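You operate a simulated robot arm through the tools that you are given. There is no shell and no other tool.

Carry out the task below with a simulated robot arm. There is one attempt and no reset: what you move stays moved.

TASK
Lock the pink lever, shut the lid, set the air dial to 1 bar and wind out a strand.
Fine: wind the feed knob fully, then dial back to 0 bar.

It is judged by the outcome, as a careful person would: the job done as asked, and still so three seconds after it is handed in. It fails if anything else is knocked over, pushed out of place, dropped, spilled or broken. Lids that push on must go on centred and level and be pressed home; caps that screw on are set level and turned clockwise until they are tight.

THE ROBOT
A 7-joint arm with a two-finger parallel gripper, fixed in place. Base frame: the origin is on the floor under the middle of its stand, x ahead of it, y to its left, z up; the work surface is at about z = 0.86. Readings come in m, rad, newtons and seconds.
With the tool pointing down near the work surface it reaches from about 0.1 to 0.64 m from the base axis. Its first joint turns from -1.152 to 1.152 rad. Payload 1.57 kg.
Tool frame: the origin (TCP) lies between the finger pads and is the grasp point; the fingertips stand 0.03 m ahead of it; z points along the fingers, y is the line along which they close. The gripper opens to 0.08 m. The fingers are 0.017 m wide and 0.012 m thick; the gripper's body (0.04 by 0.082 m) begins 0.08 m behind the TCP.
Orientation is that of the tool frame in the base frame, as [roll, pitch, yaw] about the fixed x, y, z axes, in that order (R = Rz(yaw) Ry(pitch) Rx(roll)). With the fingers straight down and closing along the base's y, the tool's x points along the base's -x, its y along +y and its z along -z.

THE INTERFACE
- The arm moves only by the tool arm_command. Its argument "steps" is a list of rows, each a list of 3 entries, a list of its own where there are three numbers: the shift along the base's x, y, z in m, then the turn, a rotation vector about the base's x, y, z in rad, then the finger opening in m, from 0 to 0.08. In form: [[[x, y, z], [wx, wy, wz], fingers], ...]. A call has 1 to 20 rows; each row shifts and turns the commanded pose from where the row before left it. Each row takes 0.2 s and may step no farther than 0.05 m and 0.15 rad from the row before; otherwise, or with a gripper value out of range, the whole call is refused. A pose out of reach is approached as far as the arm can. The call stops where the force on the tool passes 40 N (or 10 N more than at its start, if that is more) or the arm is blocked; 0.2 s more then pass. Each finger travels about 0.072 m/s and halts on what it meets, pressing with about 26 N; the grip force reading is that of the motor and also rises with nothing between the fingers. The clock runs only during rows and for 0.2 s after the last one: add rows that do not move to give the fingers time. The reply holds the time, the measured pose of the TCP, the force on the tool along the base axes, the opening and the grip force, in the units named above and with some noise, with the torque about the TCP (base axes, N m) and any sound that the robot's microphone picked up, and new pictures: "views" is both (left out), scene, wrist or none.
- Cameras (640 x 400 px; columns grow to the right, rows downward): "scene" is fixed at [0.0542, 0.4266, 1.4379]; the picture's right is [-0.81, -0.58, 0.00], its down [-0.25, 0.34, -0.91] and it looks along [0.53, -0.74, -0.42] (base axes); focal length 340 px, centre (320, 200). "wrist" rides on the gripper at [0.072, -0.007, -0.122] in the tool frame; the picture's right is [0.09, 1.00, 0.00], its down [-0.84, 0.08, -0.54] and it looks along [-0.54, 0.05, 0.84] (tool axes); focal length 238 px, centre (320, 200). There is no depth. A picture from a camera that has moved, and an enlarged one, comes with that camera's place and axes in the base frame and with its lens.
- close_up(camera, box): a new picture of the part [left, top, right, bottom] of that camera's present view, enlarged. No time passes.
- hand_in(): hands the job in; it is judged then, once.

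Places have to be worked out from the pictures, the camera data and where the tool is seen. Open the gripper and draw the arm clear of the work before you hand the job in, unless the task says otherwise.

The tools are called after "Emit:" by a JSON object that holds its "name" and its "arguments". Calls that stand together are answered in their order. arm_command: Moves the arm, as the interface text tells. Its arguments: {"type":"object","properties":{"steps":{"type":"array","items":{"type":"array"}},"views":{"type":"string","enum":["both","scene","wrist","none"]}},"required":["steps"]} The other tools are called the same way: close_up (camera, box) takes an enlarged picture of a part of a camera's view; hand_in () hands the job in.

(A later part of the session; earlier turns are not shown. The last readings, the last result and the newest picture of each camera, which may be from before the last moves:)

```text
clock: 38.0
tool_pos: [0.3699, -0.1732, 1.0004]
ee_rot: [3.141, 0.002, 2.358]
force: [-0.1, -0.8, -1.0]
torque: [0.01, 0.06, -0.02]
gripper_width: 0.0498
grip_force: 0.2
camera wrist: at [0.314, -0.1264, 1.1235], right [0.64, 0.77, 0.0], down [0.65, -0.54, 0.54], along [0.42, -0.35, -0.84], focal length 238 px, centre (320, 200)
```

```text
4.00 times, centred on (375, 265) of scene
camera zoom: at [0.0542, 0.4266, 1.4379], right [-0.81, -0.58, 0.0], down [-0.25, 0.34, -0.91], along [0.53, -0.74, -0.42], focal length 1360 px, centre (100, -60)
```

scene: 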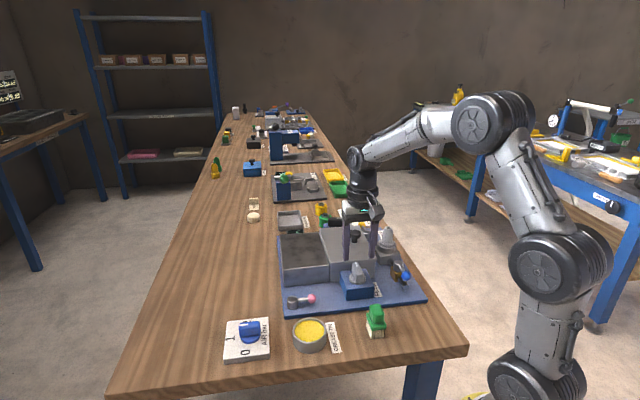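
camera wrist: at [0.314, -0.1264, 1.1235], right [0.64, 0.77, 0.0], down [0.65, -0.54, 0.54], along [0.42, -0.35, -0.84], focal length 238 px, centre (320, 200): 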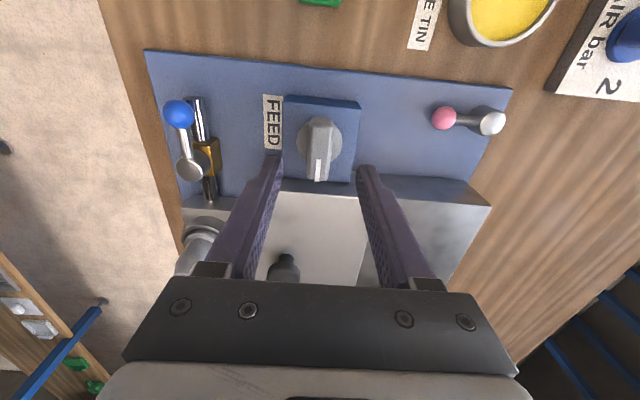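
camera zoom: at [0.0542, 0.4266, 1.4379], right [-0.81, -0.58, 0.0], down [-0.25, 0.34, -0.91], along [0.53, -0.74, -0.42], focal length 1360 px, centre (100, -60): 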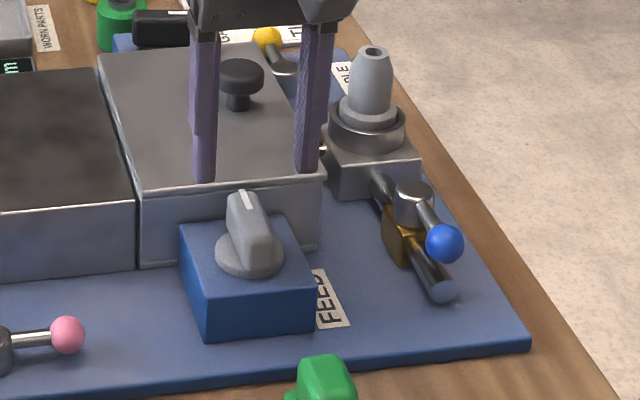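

The knob is centred within about 1.5 mm. I descend to TCP z of about 0.955, pads around the bar, and look again before closing.

Emit:
{"name": "arm_command", "arguments": {"steps": [[[-0.0015, 0, -0.02], [0, 0, 0], 0.05], [[0, 0, -0.015], [0, 0, 0], 0.05], [[0, 0, -0.01], [0, 0, 0], 0.05], [[0, 0, 0], [0, 0, 0], 0.05]], "views": "both"}}

Emit:
{"name": "close_up", "arguments": {"camera": "wrist", "box": [240, 100, 400, 220]}}

Emit:
{"name": "close_up", "arguments": {"camera": "scene", "box": [320, 215, 430, 315]}}

```text
clock: 39.0
tool_pos: [0.3702, -0.1727, 0.956]
ee_rot: [-3.139, 0.002, 2.358]
force: [-0.4, 1.2, -0.1]
torque: [-0.01, 0.01, 0.02]
gripper_width: 0.0502
grip_force: 0.1
camera wrist: at [0.3137, -0.127, 1.0778], right [0.64, 0.77, 0.0], down [0.65, -0.54, 0.54], along [0.42, -0.35, -0.84], focal length 238 px, centre (320, 200)
```

scene: 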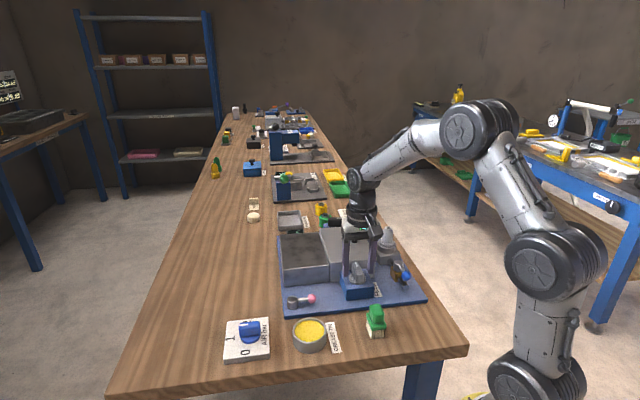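
wrist: 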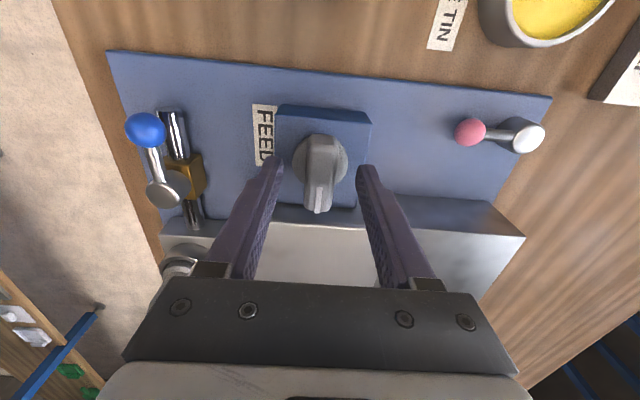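

```text
3.33 times, centred on (320, 160) of wrist
camera zoom: at [0.3137, -0.127, 1.0778], right [0.64, 0.77, 0.0], down [0.65, -0.54, 0.54], along [0.42, -0.35, -0.84], focal length 794 px, centre (320, 333)
```

zoom: 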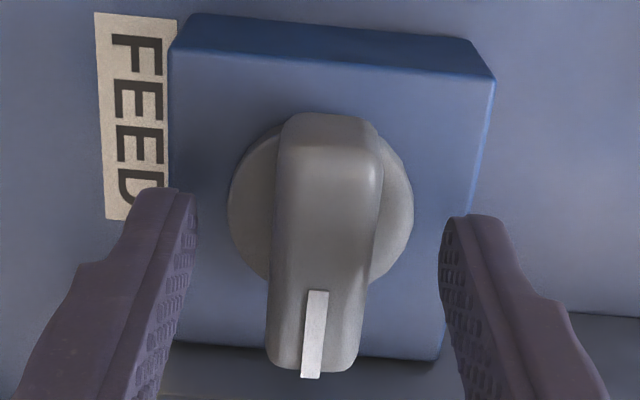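

```text
4.00 times, centred on (375, 265) of scene
camera zoom: at [0.0542, 0.4266, 1.4379], right [-0.81, -0.58, 0.0], down [-0.25, 0.34, -0.91], along [0.53, -0.74, -0.42], focal length 1360 px, centre (100, -60)
```

zoom: 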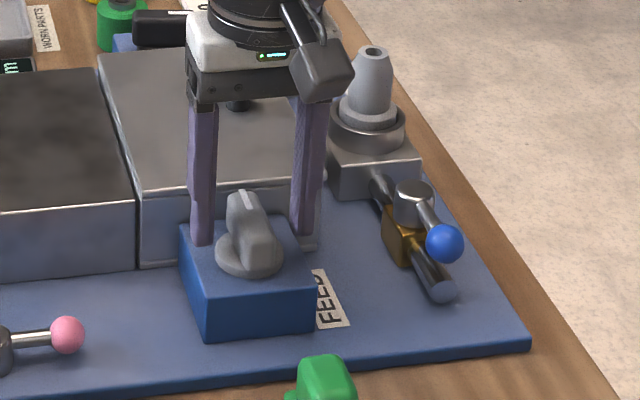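

The bar is centred side to side, with the axis about 2.5 mm toward the camera side. I'll make that shift and close on the bar.

Emit:
{"name": "arm_command", "arguments": {"steps": [[[-0.0015, 0.0015, 0], [0, 0, 0], 0.05], [[0, 0, 0], [0, 0, 0], 0.03], [[0, 0, 0], [0, 0, 0], 0.01], [[0, 0, 0], [0, 0, 0], 0.005], [[0, 0, 0], [0, 0, 0], 0.005]], "views": "wrist"}}

```text
clock: 40.2
tool_pos: [0.3704, -0.1722, 0.9556]
ee_rot: [-3.14, 0.001, 2.358]
force: [2.3, 3.7, -2.1]
torque: [-0.28, -0.36, -0.08]
gripper_width: 0.0199
grip_force: 33.7
camera wrist: at [0.3121, -0.1252, 1.0781], right [0.64, 0.77, 0.0], down [0.65, -0.54, 0.54], along [0.42, -0.35, -0.84], focal length 238 px, centre (320, 200)
```

wrist: 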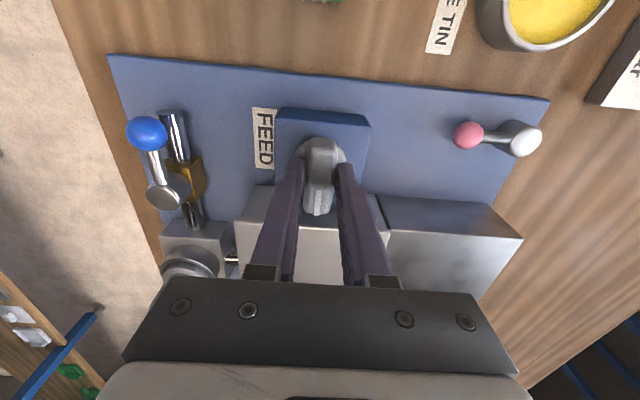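

The feed knob is gripped (0.0199 wide, small side load). I wind clockwise, checking torque and any sound.

Emit:
{"name": "arm_command", "arguments": {"steps": [[[0, 0, 0], [0, 0, -0.1], 0.005], [[0, 0, 0], [0, 0, -0.1], 0.005], [[0, 0, 0], [0, 0, -0.1], 0.005], [[0, 0, 0], [0, 0, -0.1], 0.005], [[0, 0, 0], [0, 0, 0], 0.005]], "views": "both"}}

Emit:
{"name": "close_up", "arguments": {"camera": "scene", "box": [320, 215, 430, 315]}}

```text
clock: 41.5
tool_pos: [0.3717, -0.1719, 0.9551]
ee_rot: [3.14, 0.003, 1.958]
force: [24.9, 11.5, -16.0]
torque: [0.3, -0.14, 0.12]
gripper_width: 0.0199
grip_force: 33.7
camera wrist: at [0.3356, -0.1062, 1.0781], right [0.89, 0.46, 0.0], down [0.38, -0.75, 0.54], along [0.25, -0.48, -0.84], focal length 238 px, centre (320, 200)
```

scene: 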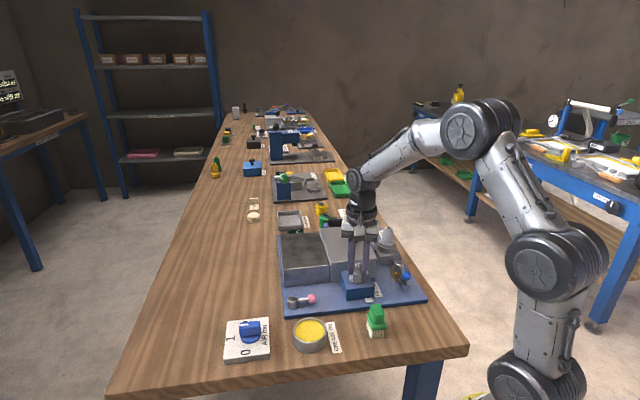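
wrist: 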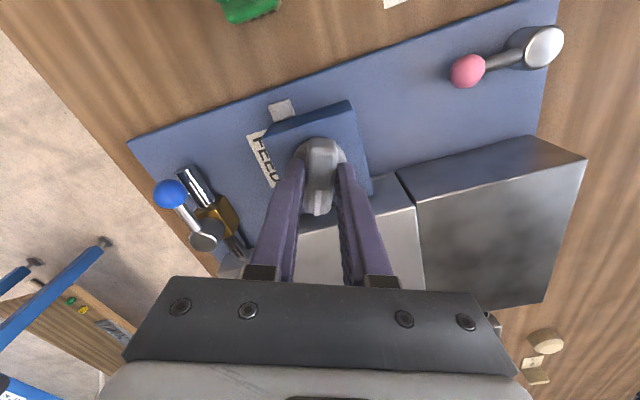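

```text
4.00 times, centred on (375, 265) of scene
camera zoom: at [0.0551, 0.4269, 1.4378], right [-0.81, -0.58, 0.0], down [-0.25, 0.34, -0.91], along [0.53, -0.74, -0.42], focal length 1360 px, centre (100, -60)
```

zoom: 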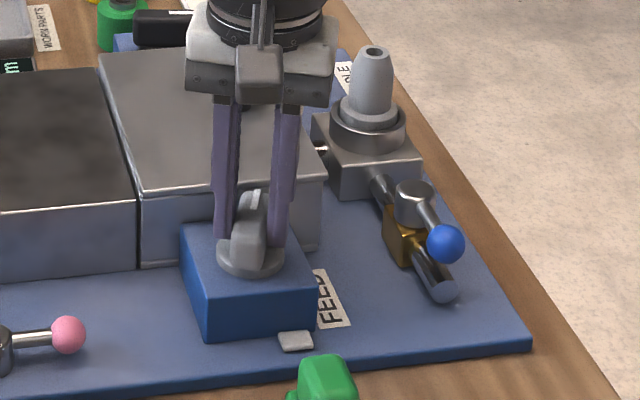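

A pale strand has started emerging beside the FEED block, so winding clockwise is correct. There is a side load of (25, 11, -16) N, so I'll shift the rotation centre to relieve it and continue.

Emit:
{"name": "arm_command", "arguments": {"steps": [[[0.0018, 0.0008, -0.001], [0, 0, 0], 0.005], [[0, 0, 0], [0, 0, -0.1], 0.005], [[0, 0, 0], [0, 0, -0.1], 0.005], [[0, 0, 0], [0, 0, -0.1], 0.005], [[0, 0, 0], [0, 0, 0], 0.005]], "views": "scene"}}

Emit:
{"name": "close_up", "arguments": {"camera": "scene", "box": [320, 215, 430, 315]}}

```text
clock: 42.6
tool_pos: [0.3719, -0.1702, 0.9549]
ee_rot: [3.138, 0.002, 1.655]
force: [24.8, 16.2, -10.4]
torque: [-0.29, -0.18, 0.09]
gripper_width: 0.02
grip_force: 33.5
```

scene: 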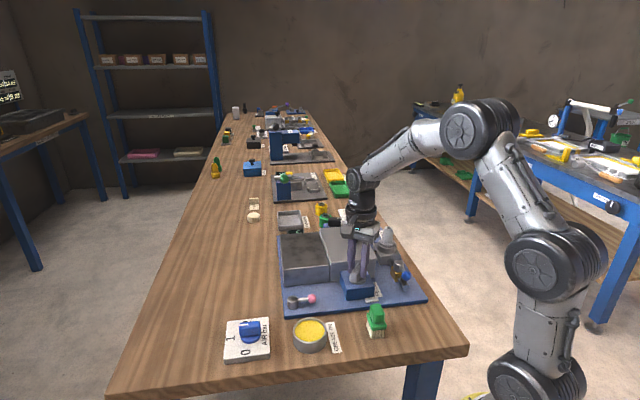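

```text
4.00 times, centred on (375, 265) of scene
camera zoom: at [0.055, 0.4271, 1.4378], right [-0.81, -0.58, 0.0], down [-0.25, 0.34, -0.91], along [0.53, -0.74, -0.42], focal length 1360 px, centre (100, -60)
```

zoom: 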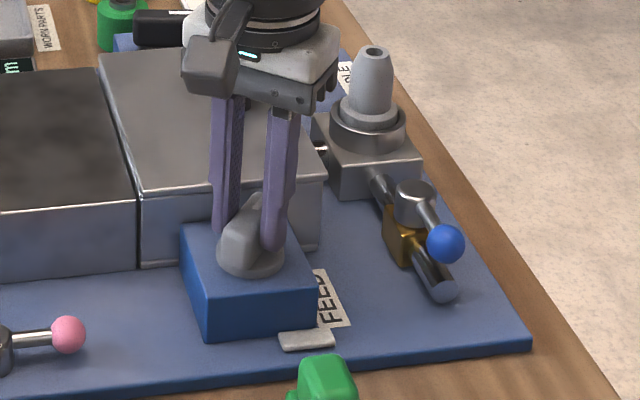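

The strand is lengthening. The side load pattern suggests the true axis is about 5 mm further from the camera side than my grip centre, near (0.374, -0.1755). I'll shift without rotating to see how the load changes.

Emit:
{"name": "arm_command", "arguments": {"steps": [[[0.002, 0.001, 0], [0, 0, 0], 0.005], [[0, 0, 0], [0, 0, 0], 0.005], [[0, 0, 0], [0, 0, 0], 0.005]], "views": "none"}}

```text
clock: 43.5
tool_pos: [0.3727, -0.171, 0.955]
ee_rot: [3.14, 0.002, 1.657]
force: [12.3, 4.7, -2.3]
torque: [1.15, -0.24, 0.06]
gripper_width: 0.0201
grip_force: 33.9
```

The load halved with the shift. I'll finish relieving it and continue winding, moving the hand along a small arc about the true axis.

Emit:
{"name": "arm_command", "arguments": {"steps": [[[0.0018, 0.0004, 0], [0, 0, 0], 0.005], [[0.0005, 0.0, 0], [0, 0, -0.1], 0.005], [[0.0005, 0.0, 0], [0, 0, -0.1], 0.005], [[0.0005, -0.0001, 0], [0, 0, -0.1], 0.005], [[0.0005, -0.0001, 0], [0, 0, -0.1], 0.005], [[0, 0, 0], [0, 0, 0], 0.005]], "views": "scene"}}

Emit:
{"name": "close_up", "arguments": {"camera": "scene", "box": [320, 215, 430, 315]}}

```text
clock: 44.9
tool_pos: [0.3748, -0.1712, 0.9552]
ee_rot: [-3.135, 0.003, 1.256]
force: [-24.5, -5.9, 15.7]
torque: [-0.25, 0.23, -0.09]
gripper_width: 0.0199
grip_force: 34.0
```

scene: 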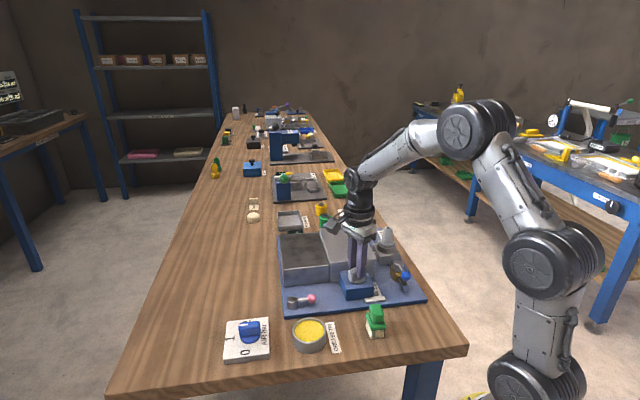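

```text
4.00 times, centred on (375, 265) of scene
camera zoom: at [0.0533, 0.4266, 1.438], right [-0.81, -0.58, 0.0], down [-0.25, 0.34, -0.91], along [0.53, -0.74, -0.42], focal length 1360 px, centre (100, -60)
```

zoom: 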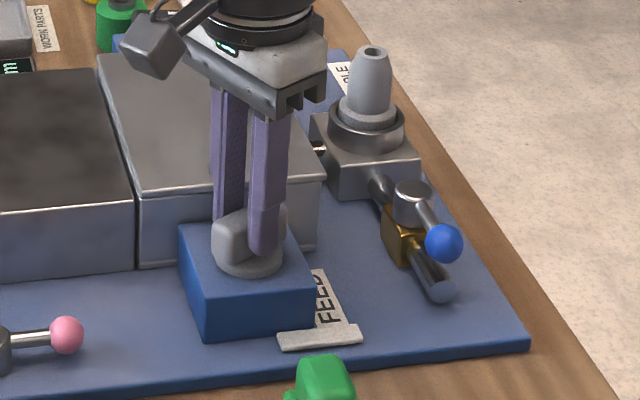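

The load has reversed, so I over-corrected. The strand keeps growing. I'll shift back by about 2 mm and continue with less arc compensation.

Emit:
{"name": "arm_command", "arguments": {"steps": [[[-0.002, -0.0004, 0], [0, 0, 0], 0.005], [[-0.0005, 0, 0], [0, 0, 0], 0.005], [[0, 0, 0], [0, 0, 0], 0.005]], "views": "none"}}

```text
clock: 45.6
tool_pos: [0.3747, -0.1729, 0.9553]
ee_rot: [3.14, 0.004, 1.256]
force: [-12.5, -4.5, 10.4]
torque: [-0.63, 0.68, -0.07]
gripper_width: 0.0199
grip_force: 33.5
```

Load is down to about 12 N. Now I rotate further with no translation, which should balance it, and check.

Emit:
{"name": "arm_command", "arguments": {"steps": [[[0, 0, 0], [0, 0, -0.1], 0.005], [[0, 0, 0], [0, 0, -0.1], 0.005], [[0, 0, 0], [0, 0, -0.1], 0.005], [[0, 0, 0], [0, 0, 0], 0.005]], "views": "none"}}

```text
clock: 46.6
tool_pos: [0.3758, -0.1716, 0.9544]
ee_rot: [3.139, 0.0, 0.956]
force: [4.0, -9.5, 3.3]
torque: [-0.81, 0.68, -0.01]
gripper_width: 0.0198
grip_force: 33.3
```

The load is now small (about 10 N). Total winding so far is 1.4 rad with no stop yet; I continue.

Emit:
{"name": "arm_command", "arguments": {"steps": [[[0.0002, -0.0003, 0], [0, 0, -0.1], 0.005], [[0.0002, -0.0003, 0], [0, 0, -0.1], 0.005], [[0.0002, -0.0003, 0], [0, 0, -0.1], 0.005], [[0.0002, -0.0003, 0], [0, 0, -0.1], 0.005], [[0, 0, 0], [0, 0, 0], 0.005]], "views": "scene"}}

Emit:
{"name": "close_up", "arguments": {"camera": "scene", "box": [320, 215, 430, 315]}}

```text
clock: 47.9
tool_pos: [0.3762, -0.1728, 0.9555]
ee_rot: [3.137, -0.001, 0.557]
force: [14.0, -11.4, 5.6]
torque: [-0.31, 0.46, 0.08]
gripper_width: 0.0202
grip_force: 33.2
```

scene: 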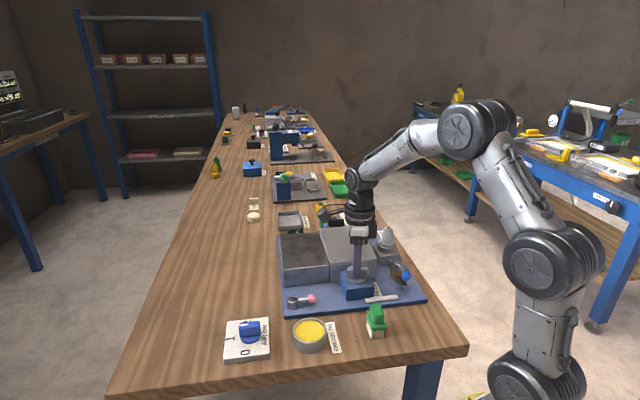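

```text
4.00 times, centred on (375, 265) of scene
camera zoom: at [0.0545, 0.4264, 1.438], right [-0.81, -0.58, 0.0], down [-0.25, 0.34, -0.91], along [0.53, -0.73, -0.42], focal length 1360 px, centre (100, -60)
```

zoom: 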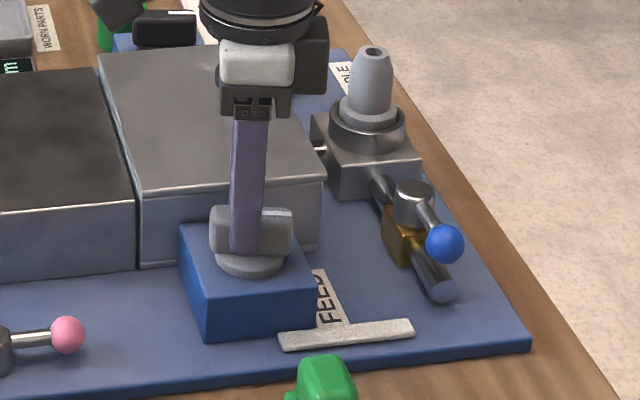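

The strand is now clearly long and still growing at 1.8 rad. I relieve about 1 mm and keep winding.

Emit:
{"name": "arm_command", "arguments": {"steps": [[[0.0012, -0.001, 0], [0, 0, 0], 0.005], [[0.0002, -0.0003, 0], [0, 0, -0.1], 0.005], [[0.0002, -0.0003, 0], [0, 0, -0.1], 0.005], [[0.0001, -0.0003, 0], [0, 0, -0.1], 0.005], [[0.0001, -0.0003, 0], [0, 0, -0.1], 0.005], [[0, 0, 0], [0, 0, 0], 0.005]], "views": "scene"}}

Emit:
{"name": "close_up", "arguments": {"camera": "scene", "box": [320, 215, 430, 315]}}

```text
clock: 49.2
tool_pos: [0.3768, -0.1751, 0.9547]
ee_rot: [-3.141, 0.002, 0.155]
force: [6.9, -5.0, 8.1]
torque: [0.02, -0.43, 0.0]
gripper_width: 0.0201
grip_force: 34.1
```

scene: 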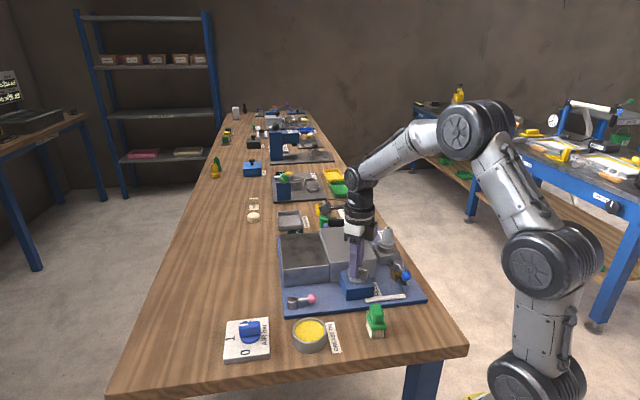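

```text
4.00 times, centred on (375, 265) of scene
camera zoom: at [0.0543, 0.4266, 1.438], right [-0.81, -0.58, 0.0], down [-0.25, 0.34, -0.91], along [0.53, -0.73, -0.42], focal length 1360 px, centre (100, -60)
```

zoom: 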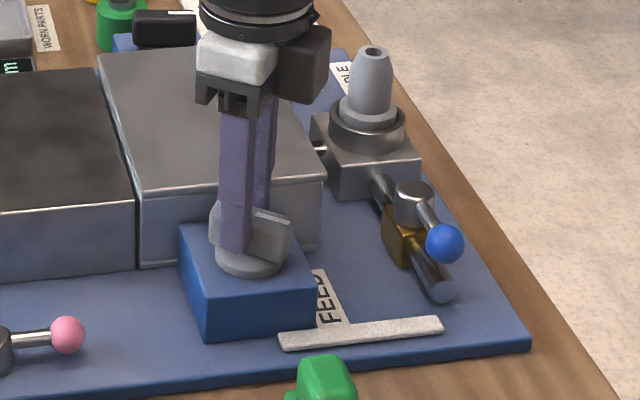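

Still winding smoothly at 2.2 rad with a low load. I keep going.

Emit:
{"name": "arm_command", "arguments": {"steps": [[[0.0005, -0.0005, 0], [0, 0, -0.1], 0.005], [[0.0, -0.0003, 0], [0, 0, -0.1], 0.005], [[0.0, -0.0003, 0], [0, 0, -0.1], 0.005], [[0.0, -0.0003, 0], [0, 0, -0.1], 0.005], [[0, 0, 0], [0, 0, 0], 0.005]], "views": "scene"}}

Emit:
{"name": "close_up", "arguments": {"camera": "scene", "box": [320, 215, 430, 315]}}

```text
clock: 50.5
tool_pos: [0.376, -0.1762, 0.9555]
ee_rot: [-3.141, 0.001, -0.244]
force: [3.7, -4.3, 12.5]
torque: [0.15, 0.76, 0.01]
gripper_width: 0.0201
grip_force: 33.7
```

scene: 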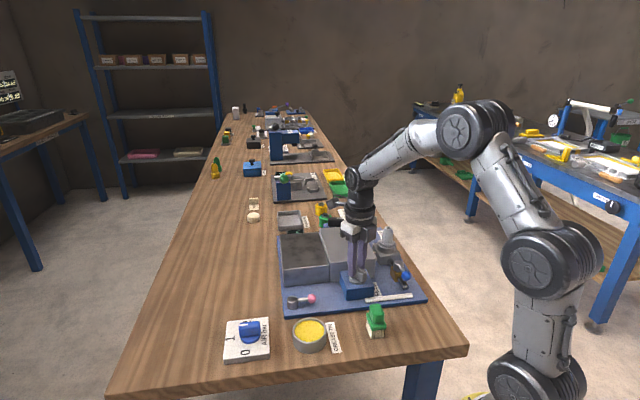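

```text
4.00 times, centred on (375, 265) of scene
camera zoom: at [0.0541, 0.4266, 1.438], right [-0.81, -0.58, 0.0], down [-0.25, 0.34, -0.91], along [0.53, -0.74, -0.42], focal length 1360 px, centre (100, -60)
```

zoom: 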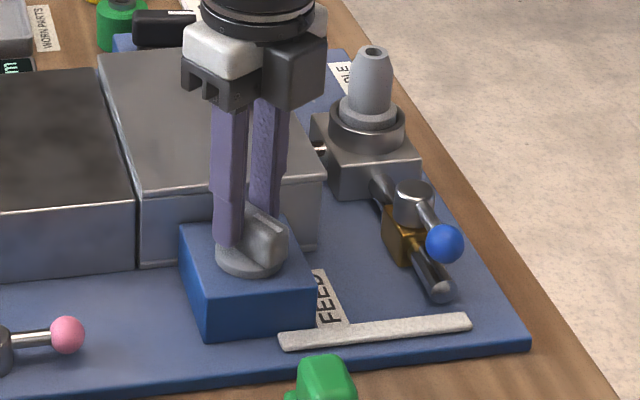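

At 2.6 rad the strand is still lengthening and the wrist still follows. I continue.

Emit:
{"name": "arm_command", "arguments": {"steps": [[[0.0, -0.0005, 0], [0, 0, -0.1], 0.005], [[-0.0001, -0.0003, 0], [0, 0, -0.1], 0.005], [[-0.0001, -0.0003, 0], [0, 0, -0.1], 0.005], [[-0.0002, -0.0003, 0], [0, 0, -0.1], 0.005], [[0, 0, 0], [0, 0, 0], 0.005]], "views": "scene"}}

Emit:
{"name": "close_up", "arguments": {"camera": "scene", "box": [320, 215, 430, 315]}}

```text
clock: 51.0
tool_pos: [0.3753, -0.1767, 0.9525]
ee_rot: [-3.119, 0.017, -0.334]
force: [4.0, 6.2, -1.9]
torque: [-0.4, 0.65, -0.05]
gripper_width: 0.0202
grip_force: 34.0
out of reach, approached as far as the arm can: row 1, 2
stopped in row 2: the force on the tool passed its limit at 56 N (the readings are from after the stop); the commanded pose is now the measured one
```

scene: 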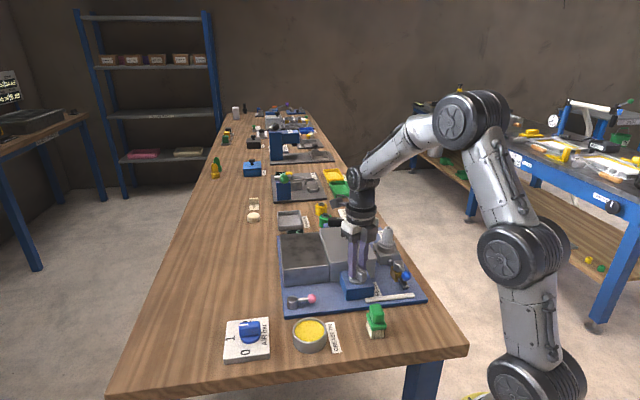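

```text
4.00 times, centred on (375, 265) of scene
camera zoom: at [0.0543, 0.4268, 1.4379], right [-0.81, -0.58, 0.0], down [-0.25, 0.34, -0.91], along [0.53, -0.74, -0.42], focal length 1360 px, centre (100, -60)
```

zoom: 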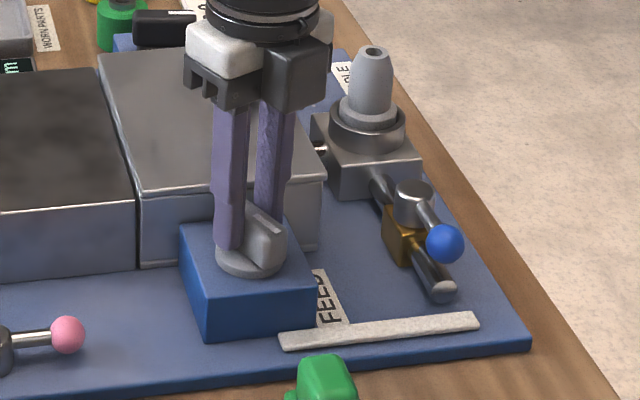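

The wrist has reached its turning limit at yaw -0.33 (2.69 rad wound) and the knob isn't at its stop yet, so I need to regrip. The grip positions fit an axis at (0.3727, -0.1750). I'll open, rise, remove the small tilt and turn back half a turn, since the bar is symmetric.

Emit:
{"name": "arm_command", "arguments": {"steps": [[[0, 0, 0], [0, 0, 0], 0.03], [[0, 0, 0], [0, 0, 0], 0.05], [[0, 0, 0], [0, 0, 0], 0.05], [[0, 0, 0.025], [0, 0, 0], 0.05], [[-0.0026, 0.0017, 0.025], [-0.027, -0.0087, 0], 0.05], [[0, 0, 0.01], [0, 0, 0.14], 0.05], [[0, 0, 0], [0, 0, 0.14], 0.05], [[0, 0, 0], [0, 0, 0.14], 0.05], [[0, 0, 0], [0, 0, 0.14], 0.05], [[0, 0, 0], [0, 0, 0.14], 0.05], [[0, 0, 0], [0, 0, 0.14], 0.05], [[0, 0, 0], [0, 0, 0.14], 0.05], [[0, 0, 0], [0, 0, 0.14], 0.05], [[0, 0, 0], [0, 0, 0.14], 0.05], [[0, 0, 0], [0, 0, 0.14], 0.05], [[0, 0, 0], [0, 0, 0.14], 0.05], [[0, 0, 0], [0, 0, 0], 0.05]], "views": "scene"}}

Emit:
{"name": "close_up", "arguments": {"camera": "scene", "box": [320, 215, 430, 315]}}

```text
clock: 54.5
tool_pos: [0.3716, -0.1749, 1.0131]
ee_rot: [-3.141, -0.002, 1.207]
force: [-0.5, -0.3, -0.3]
torque: [0.02, -0.03, -0.02]
gripper_width: 0.0501
grip_force: 0.0
```

scene: 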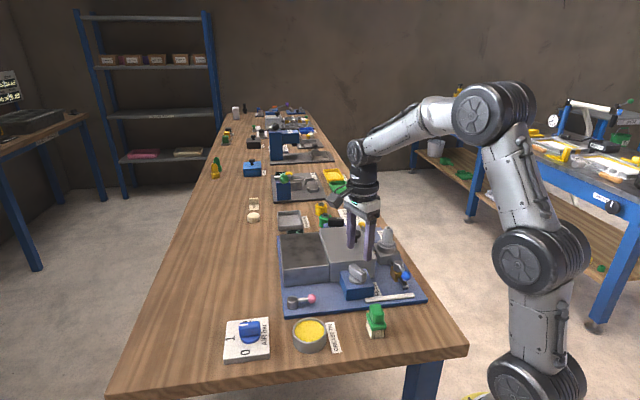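

```text
4.00 times, centred on (375, 265) of scene
camera zoom: at [0.0542, 0.4266, 1.4379], right [-0.81, -0.58, 0.0], down [-0.25, 0.34, -0.91], along [0.53, -0.74, -0.42], focal length 1360 px, centre (100, -60)
```

zoom: 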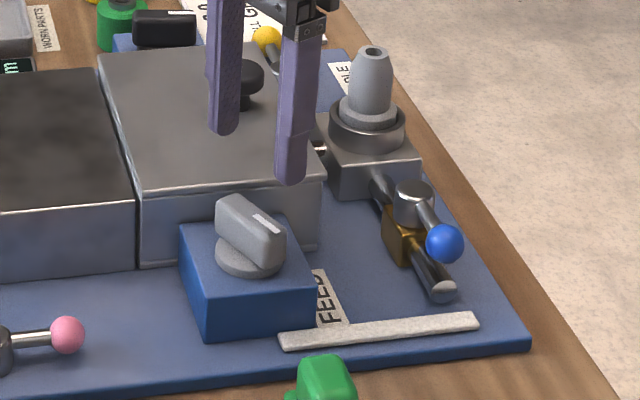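

Released cleanly; the knob and strand stayed put. I rotate the rest of the way to yaw 2.81 and check alignment from the wrist camera.

Emit:
{"name": "arm_command", "arguments": {"steps": [[[0, 0, 0], [0, 0, 0.1333], 0.05], [[0, 0, 0], [0, 0, 0.1333], 0.05], [[0, 0, 0], [0, 0, 0.1333], 0.05], [[0, 0, 0], [0, 0, 0.1333], 0.05], [[0, 0, 0], [0, 0, 0.1333], 0.05], [[0, 0, 0], [0, 0, 0.1333], 0.05], [[0, 0, 0], [0, 0, 0.1333], 0.05], [[0, 0, 0], [0, 0, 0.1333], 0.05], [[0, 0, 0], [0, 0, 0.1333], 0.05], [[0, 0, 0], [0, 0, 0.1333], 0.05], [[0, 0, 0], [0, 0, 0.1333], 0.05], [[0, 0, 0], [0, 0, 0.1333], 0.05], [[0, 0, 0], [0, 0, 0], 0.05]], "views": "both"}}

Emit:
{"name": "close_up", "arguments": {"camera": "wrist", "box": [240, 80, 400, 200]}}

```text
clock: 57.4
tool_pos: [0.3732, -0.175, 1.0123]
ee_rot: [-3.138, -0.002, 2.808]
force: [0.2, -0.7, 1.0]
torque: [-0.03, 0.02, 0.0]
gripper_width: 0.0499
grip_force: 0.0
camera wrist: at [0.3011, -0.158, 1.1361], right [0.24, 0.97, 0.0], down [0.82, -0.2, 0.54], along [0.52, -0.13, -0.84], focal length 238 px, centre (320, 200)
```

scene: 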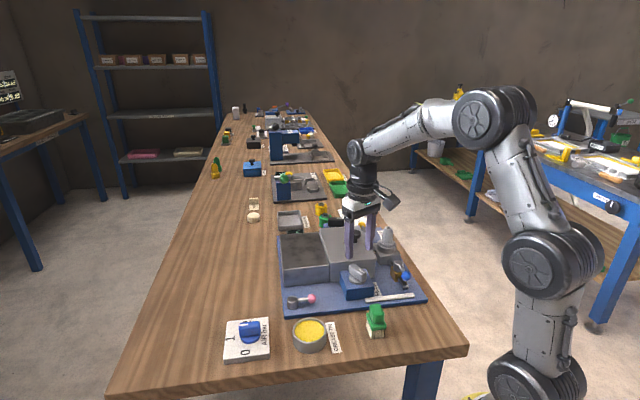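
wrist: 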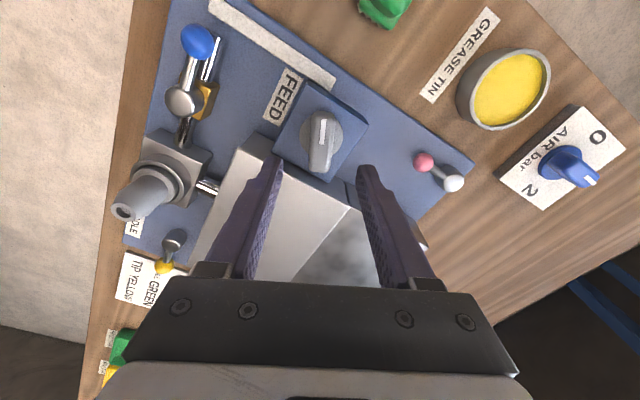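

```text
3.33 times, centred on (320, 140) of wrist
camera zoom: at [0.3011, -0.158, 1.1361], right [0.24, 0.97, 0.0], down [0.82, -0.2, 0.54], along [0.52, -0.13, -0.84], focal length 794 px, centre (320, 400)
```

zoom: 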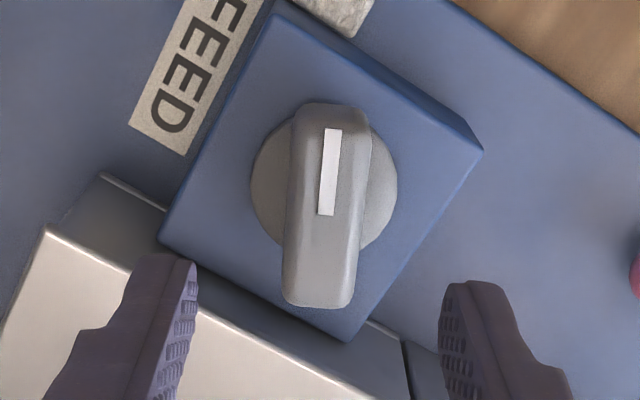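

The bar is well aligned between the fingers for a second grip. I descend to TCP z of about 0.955 and close.

Emit:
{"name": "arm_command", "arguments": {"steps": [[[0.0003, 0.0006, -0.02], [0, 0, 0], 0.05], [[0, 0, -0.02], [0, 0, 0], 0.05], [[0, 0, -0.017], [0, 0, 0], 0.05], [[0, 0, 0], [0, 0, 0], 0.05], [[0, 0, 0], [0, 0, 0], 0.03], [[0, 0, 0], [0, 0, 0], 0.01], [[0, 0, 0], [0, 0, 0], 0.005], [[0, 0, 0], [0, 0, 0], 0.005]], "views": "both"}}

Emit:
{"name": "close_up", "arguments": {"camera": "wrist", "box": [240, 100, 400, 220]}}

```text
clock: 59.1
tool_pos: [0.3728, -0.1767, 0.9563]
ee_rot: [3.141, 0.0, 2.804]
force: [2.6, 6.7, -3.8]
torque: [0.04, -0.53, -0.02]
gripper_width: 0.0198
grip_force: 33.9
camera wrist: at [0.3016, -0.1571, 1.0796], right [0.24, 0.97, 0.0], down [0.82, -0.2, 0.54], along [0.52, -0.13, -0.84], focal length 238 px, centre (320, 200)
```

scene: 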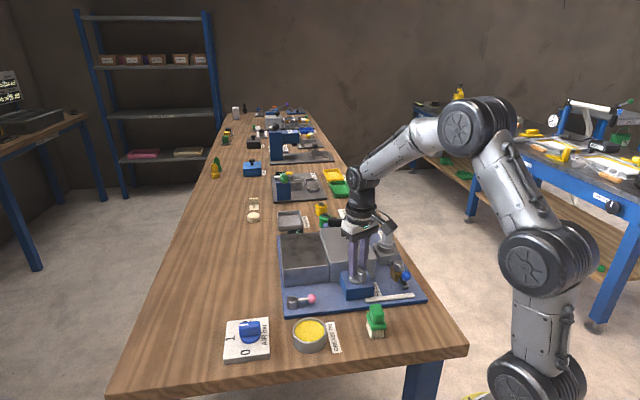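
wrist: 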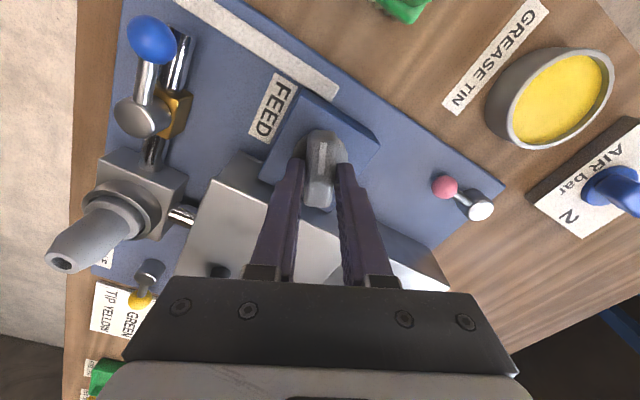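

```text
3.33 times, centred on (320, 160) of wrist
camera zoom: at [0.3016, -0.1571, 1.0796], right [0.24, 0.97, 0.0], down [0.82, -0.2, 0.54], along [0.52, -0.13, -0.84], focal length 794 px, centre (320, 333)
```

zoom: 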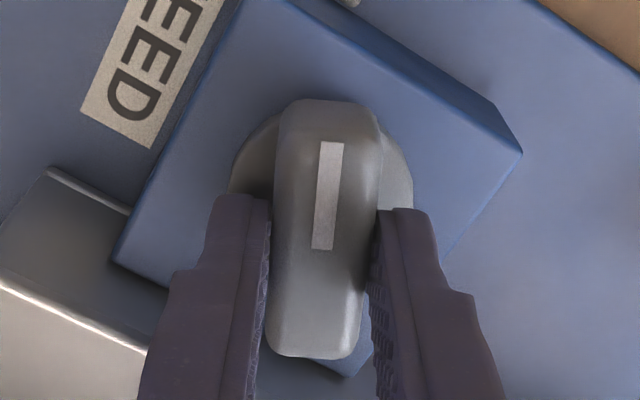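

Gripped again with a small side load. I continue winding clockwise in small steps.

Emit:
{"name": "arm_command", "arguments": {"steps": [[[0, 0, 0], [0, 0, -0.1], 0.005], [[0, 0, 0], [0, 0, -0.1], 0.005], [[0, 0, 0], [0, 0, -0.1], 0.005], [[0, 0, 0], [0, 0, -0.1], 0.005], [[0, 0, 0], [0, 0, 0], 0.005]], "views": "scene"}}

Emit:
{"name": "close_up", "arguments": {"camera": "scene", "box": [320, 215, 430, 315]}}

```text
clock: 60.4
tool_pos: [0.3733, -0.175, 0.9569]
ee_rot: [-3.141, -0.001, 2.402]
force: [5.0, 7.9, 3.1]
torque: [0.61, 0.3, -0.05]
gripper_width: 0.0197
grip_force: 33.8
```

scene: 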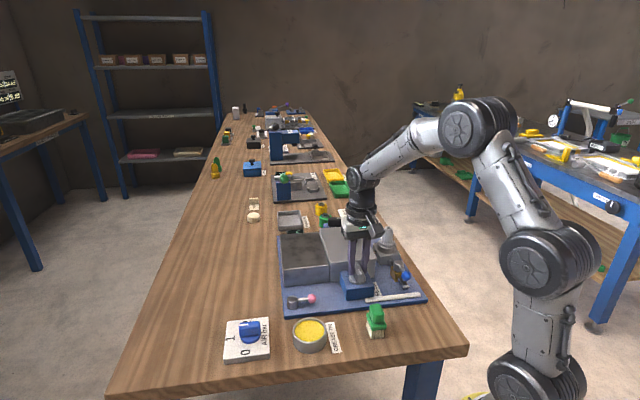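

```text
4.00 times, centred on (375, 265) of scene
camera zoom: at [0.0543, 0.4269, 1.4379], right [-0.81, -0.58, 0.0], down [-0.25, 0.34, -0.91], along [0.53, -0.74, -0.42], focal length 1360 px, centre (100, -60)
```

zoom: 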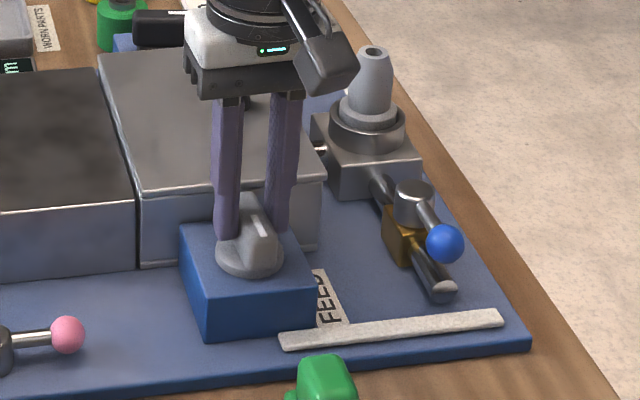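

Strand still lengthening at about 3.1 rad total, and the load is low. I continue with smaller rotations so the end stop is felt gently.

Emit:
{"name": "arm_command", "arguments": {"steps": [[[0.0002, 0.0002, 0], [0, 0, -0.08], 0.005], [[0.0002, 0.0002, 0], [0, 0, -0.08], 0.005], [[0.0002, 0.0002, 0], [0, 0, -0.08], 0.005], [[0.0002, 0.0002, 0], [0, 0, -0.08], 0.005], [[0, 0, 0], [0, 0, 0], 0.005]], "views": "scene"}}

Emit:
{"name": "close_up", "arguments": {"camera": "scene", "box": [320, 215, 430, 315]}}

```text
clock: 61.5
tool_pos: [0.3719, -0.1736, 0.957]
ee_rot: [-3.139, 0.0, 2.082]
force: [-7.9, -8.8, 12.1]
torque: [-0.03, 0.32, -0.02]
gripper_width: 0.0199
grip_force: 34.1
```

scene: 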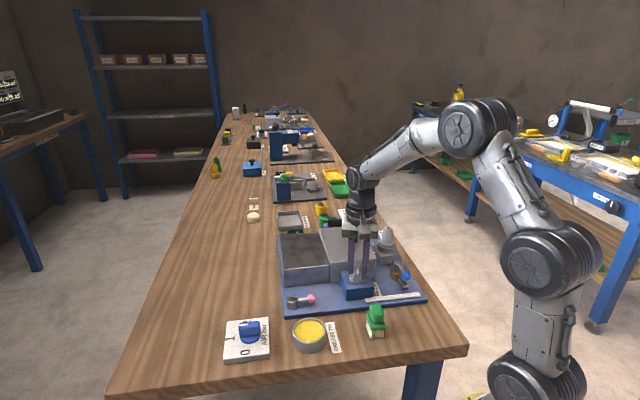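

```text
4.00 times, centred on (375, 265) of scene
camera zoom: at [0.0538, 0.4265, 1.438], right [-0.81, -0.58, 0.0], down [-0.25, 0.34, -0.91], along [0.53, -0.73, -0.42], focal length 1360 px, centre (100, -60)
```

zoom: 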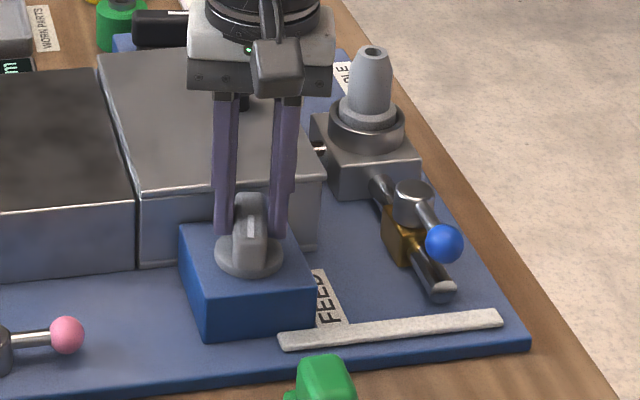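

The strand length didn't change in this last 0.32 rad. I'll check whether the knob is still turning with the fingers and whether the dial is still on 1.

Emit:
{"name": "close_up", "arguments": {"camera": "wrist", "box": [220, 80, 420, 230]}}

Emit:
{"name": "close_up", "arguments": {"camera": "scene", "box": [370, 275, 430, 315]}}

Emit:
{"name": "close_up", "arguments": {"camera": "scene", "box": [215, 300, 295, 365]}}

```text
2.67 times, centred on (320, 155) of wrist
camera zoom: at [0.3302, -0.1152, 1.0794], right [0.82, 0.57, 0.0], down [0.48, -0.69, 0.54], along [0.31, -0.45, -0.84], focal length 636 px, centre (320, 320)
```

zoom: 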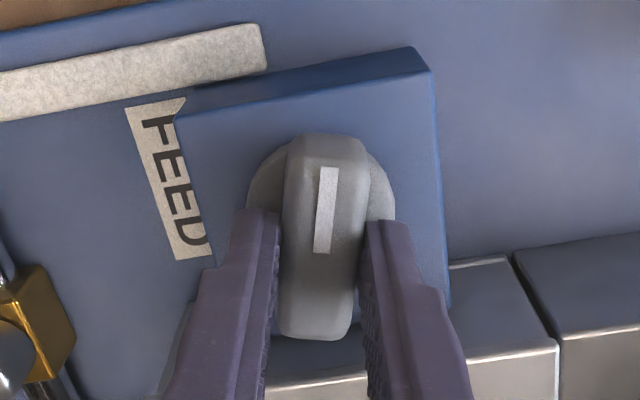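

```text
10.00 times, centred on (400, 295) of scene
camera zoom: at [0.0538, 0.4265, 1.438], right [-0.81, -0.58, 0.0], down [-0.25, 0.34, -0.91], along [0.53, -0.73, -0.42], focal length 3400 px, centre (-480, -750)
```

zoom: 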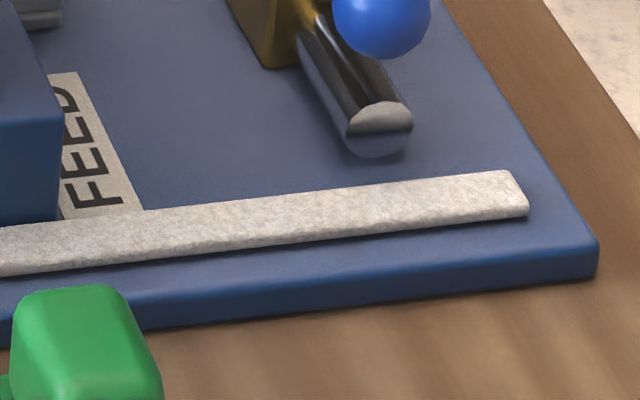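

```text
6.15 times, centred on (255, 332) of scene
camera zoom: at [0.0538, 0.4265, 1.438], right [-0.81, -0.58, 0.0], down [-0.25, 0.34, -0.91], along [0.53, -0.73, -0.42], focal length 2092 px, centre (720, -615)
```

zoom: 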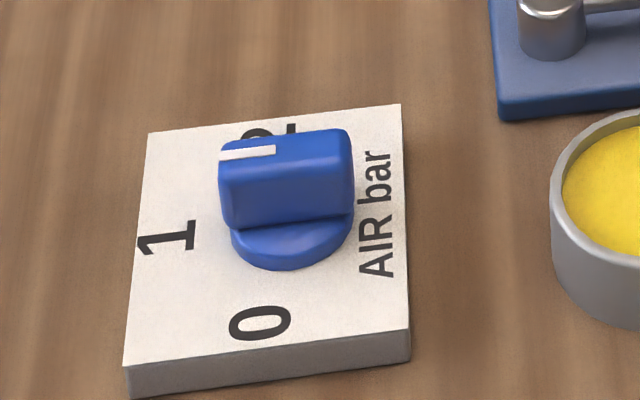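

The knob is still turning with the fingers and the dial is still on 1; the strand seems to have reached its full length. To be sure it is wound fully I'll keep going gently until the knob's own stop.

Emit:
{"name": "arm_command", "arguments": {"steps": [[[-0.0004, -0.0004, 0], [0, 0, -0.06], 0.005], [[0, 0, 0], [0, 0, -0.06], 0.005], [[0, 0, 0], [0, 0, -0.06], 0.005], [[0, 0, 0], [0, 0, -0.06], 0.005], [[0, 0, 0], [0, 0, 0], 0.005]], "views": "both"}}

Emit:
{"name": "close_up", "arguments": {"camera": "wrist", "box": [220, 80, 420, 230]}}

Emit:
{"name": "close_up", "arguments": {"camera": "scene", "box": [320, 215, 430, 315]}}

```text
clock: 62.8
tool_pos: [0.3736, -0.1747, 0.9545]
ee_rot: [-3.14, -0.001, 1.846]
force: [-9.9, -12.9, 9.4]
torque: [0.12, -0.05, 0.94]
gripper_width: 0.0225
grip_force: 34.9
camera wrist: at [0.3454, -0.107, 1.0787], right [0.93, 0.36, 0.0], down [0.3, -0.78, 0.54], along [0.19, -0.51, -0.84], focal length 238 px, centre (320, 200)
```

scene: 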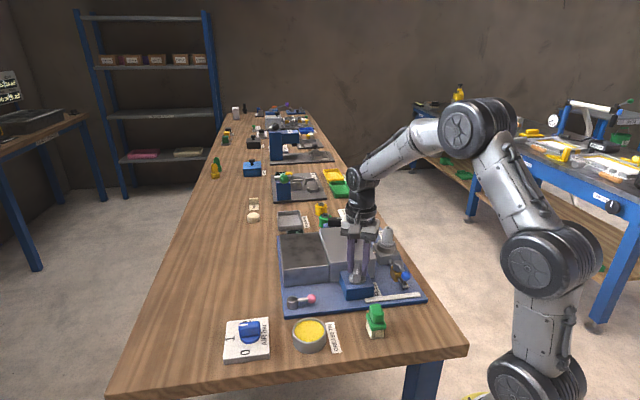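
wrist: 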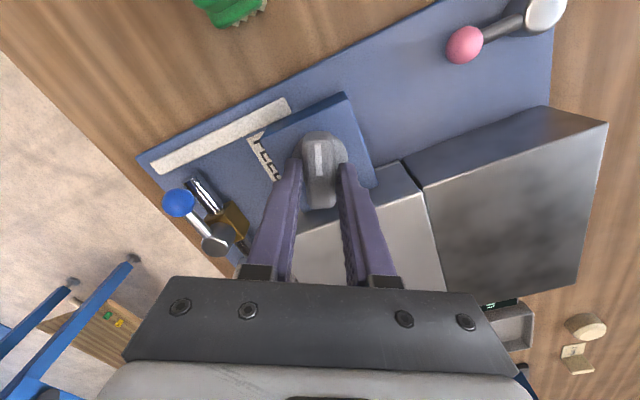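

```text
2.67 times, centred on (320, 155) of wrist
camera zoom: at [0.3454, -0.107, 1.0787], right [0.93, 0.36, 0.0], down [0.3, -0.78, 0.54], along [0.19, -0.51, -0.84], focal length 636 px, centre (320, 320)
```

zoom: 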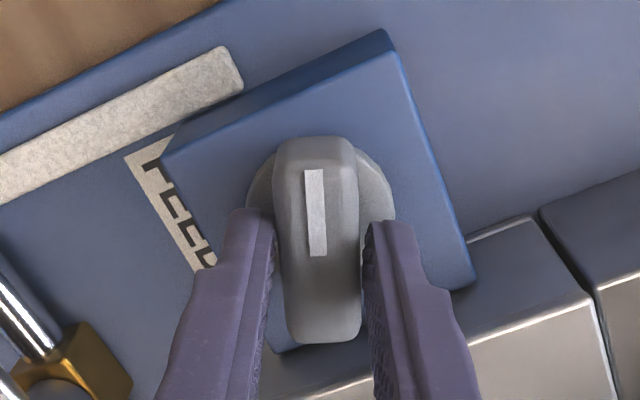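

```text
4.00 times, centred on (375, 265) of scene
camera zoom: at [0.0538, 0.4263, 1.4381], right [-0.81, -0.58, 0.0], down [-0.25, 0.34, -0.91], along [0.53, -0.73, -0.42], focal length 1360 px, centre (100, -60)
```

zoom: 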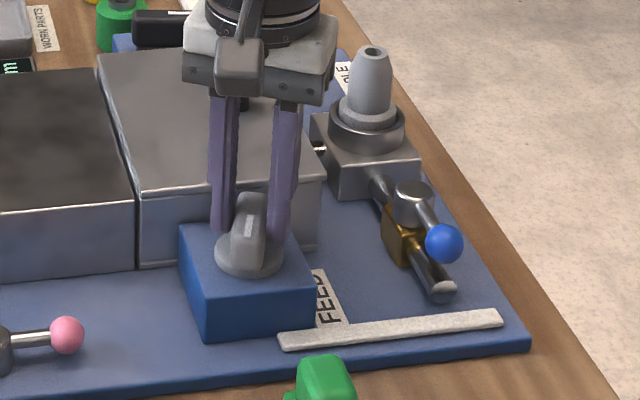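

The fingers have been forced apart slightly (0.0225) with a +0.94 N m reaction torque, so the knob is hard against its stop after about 3.4 rad and the strand is at full length. I open, rise straight up and return to the air dial with yaw 0.79.

Emit:
{"name": "arm_command", "arguments": {"steps": [[[0, 0, 0], [0, 0, 0], 0.03], [[0, 0, 0], [0, 0, 0], 0.05], [[0, 0, 0], [0, 0, 0], 0.05], [[0, 0, 0.03], [0, 0, 0], 0.05], [[0, 0, 0.04], [0, 0, 0], 0.05], [[0, 0, 0.033], [0, 0, 0], 0.05], [[0.0108, 0.026, 0], [0, 0, -0.1055], 0.05], [[0.0108, 0.026, 0], [0, 0, -0.1055], 0.05], [[0.0108, 0.026, 0], [0, 0, -0.1055], 0.05], [[0.0108, 0.026, 0], [0, 0, -0.1055], 0.05], [[0.0108, 0.026, 0], [0, 0, -0.1055], 0.05], [[0.0108, 0.026, 0], [0, 0, -0.1055], 0.05], [[0.0108, 0.026, 0], [0, 0, -0.1055], 0.05], [[0.0108, 0.026, 0], [0, 0, -0.1055], 0.05], [[0.0108, 0.026, 0], [0, 0, -0.1055], 0.05], [[0.0108, 0.026, 0], [0, 0, -0.1055], 0.05], [[0, 0, 0], [0, 0, 0], 0.05]], "views": "both"}}

Emit:
{"name": "close_up", "arguments": {"camera": "wrist", "box": [240, 50, 400, 170]}}

Emit:
{"name": "close_up", "arguments": {"camera": "scene", "box": [320, 215, 430, 315]}}

```text
clock: 66.3
tool_pos: [0.4808, 0.086, 1.0591]
ee_rot: [-3.139, -0.001, 0.789]
force: [-0.6, -0.9, 0.8]
torque: [0.03, -0.01, 0.02]
gripper_width: 0.0503
grip_force: 0.0
camera wrist: at [0.5253, 0.143, 1.1827], right [0.77, -0.64, 0.0], down [-0.53, -0.65, 0.54], along [-0.34, -0.42, -0.84], focal length 238 px, centre (320, 200)
```

scene: 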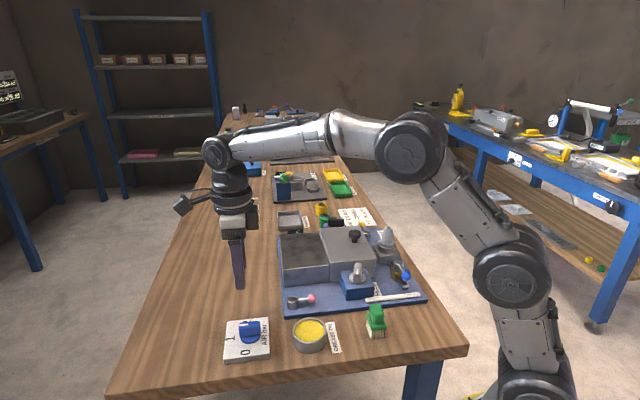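
wrist: 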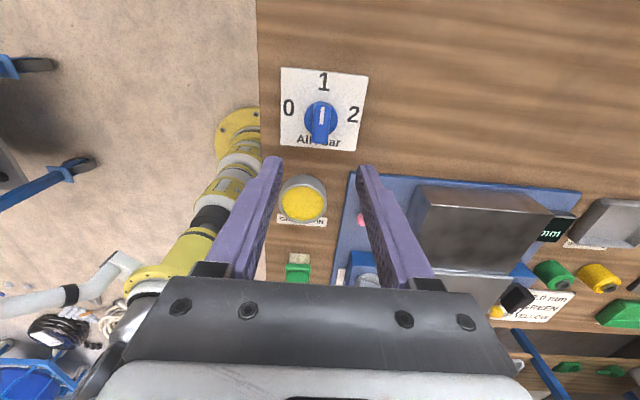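

```text
3.33 times, centred on (320, 110) of wrist
camera zoom: at [0.5253, 0.143, 1.1827], right [0.77, -0.64, 0.0], down [-0.53, -0.65, 0.54], along [-0.34, -0.42, -0.84], focal length 794 px, centre (320, 500)
```

zoom: 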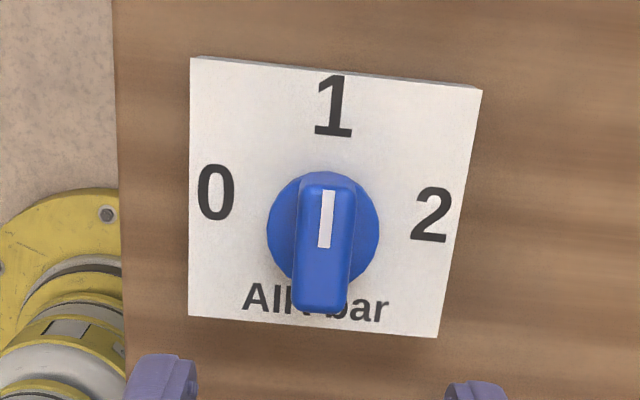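

```text
4.00 times, centred on (375, 265) of scene
camera zoom: at [0.0542, 0.4266, 1.4379], right [-0.81, -0.58, 0.0], down [-0.25, 0.34, -0.91], along [0.53, -0.74, -0.42], focal length 1360 px, centre (100, -60)
```

zoom: 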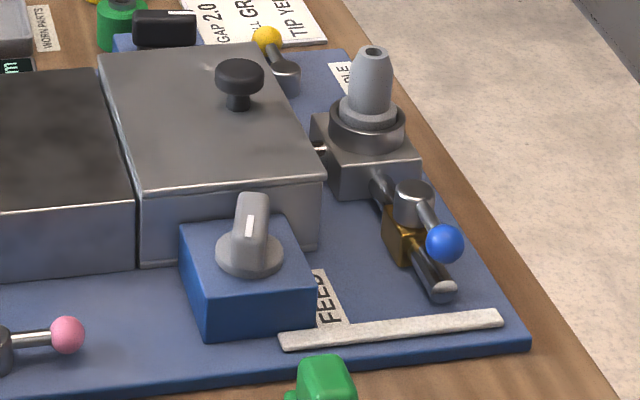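

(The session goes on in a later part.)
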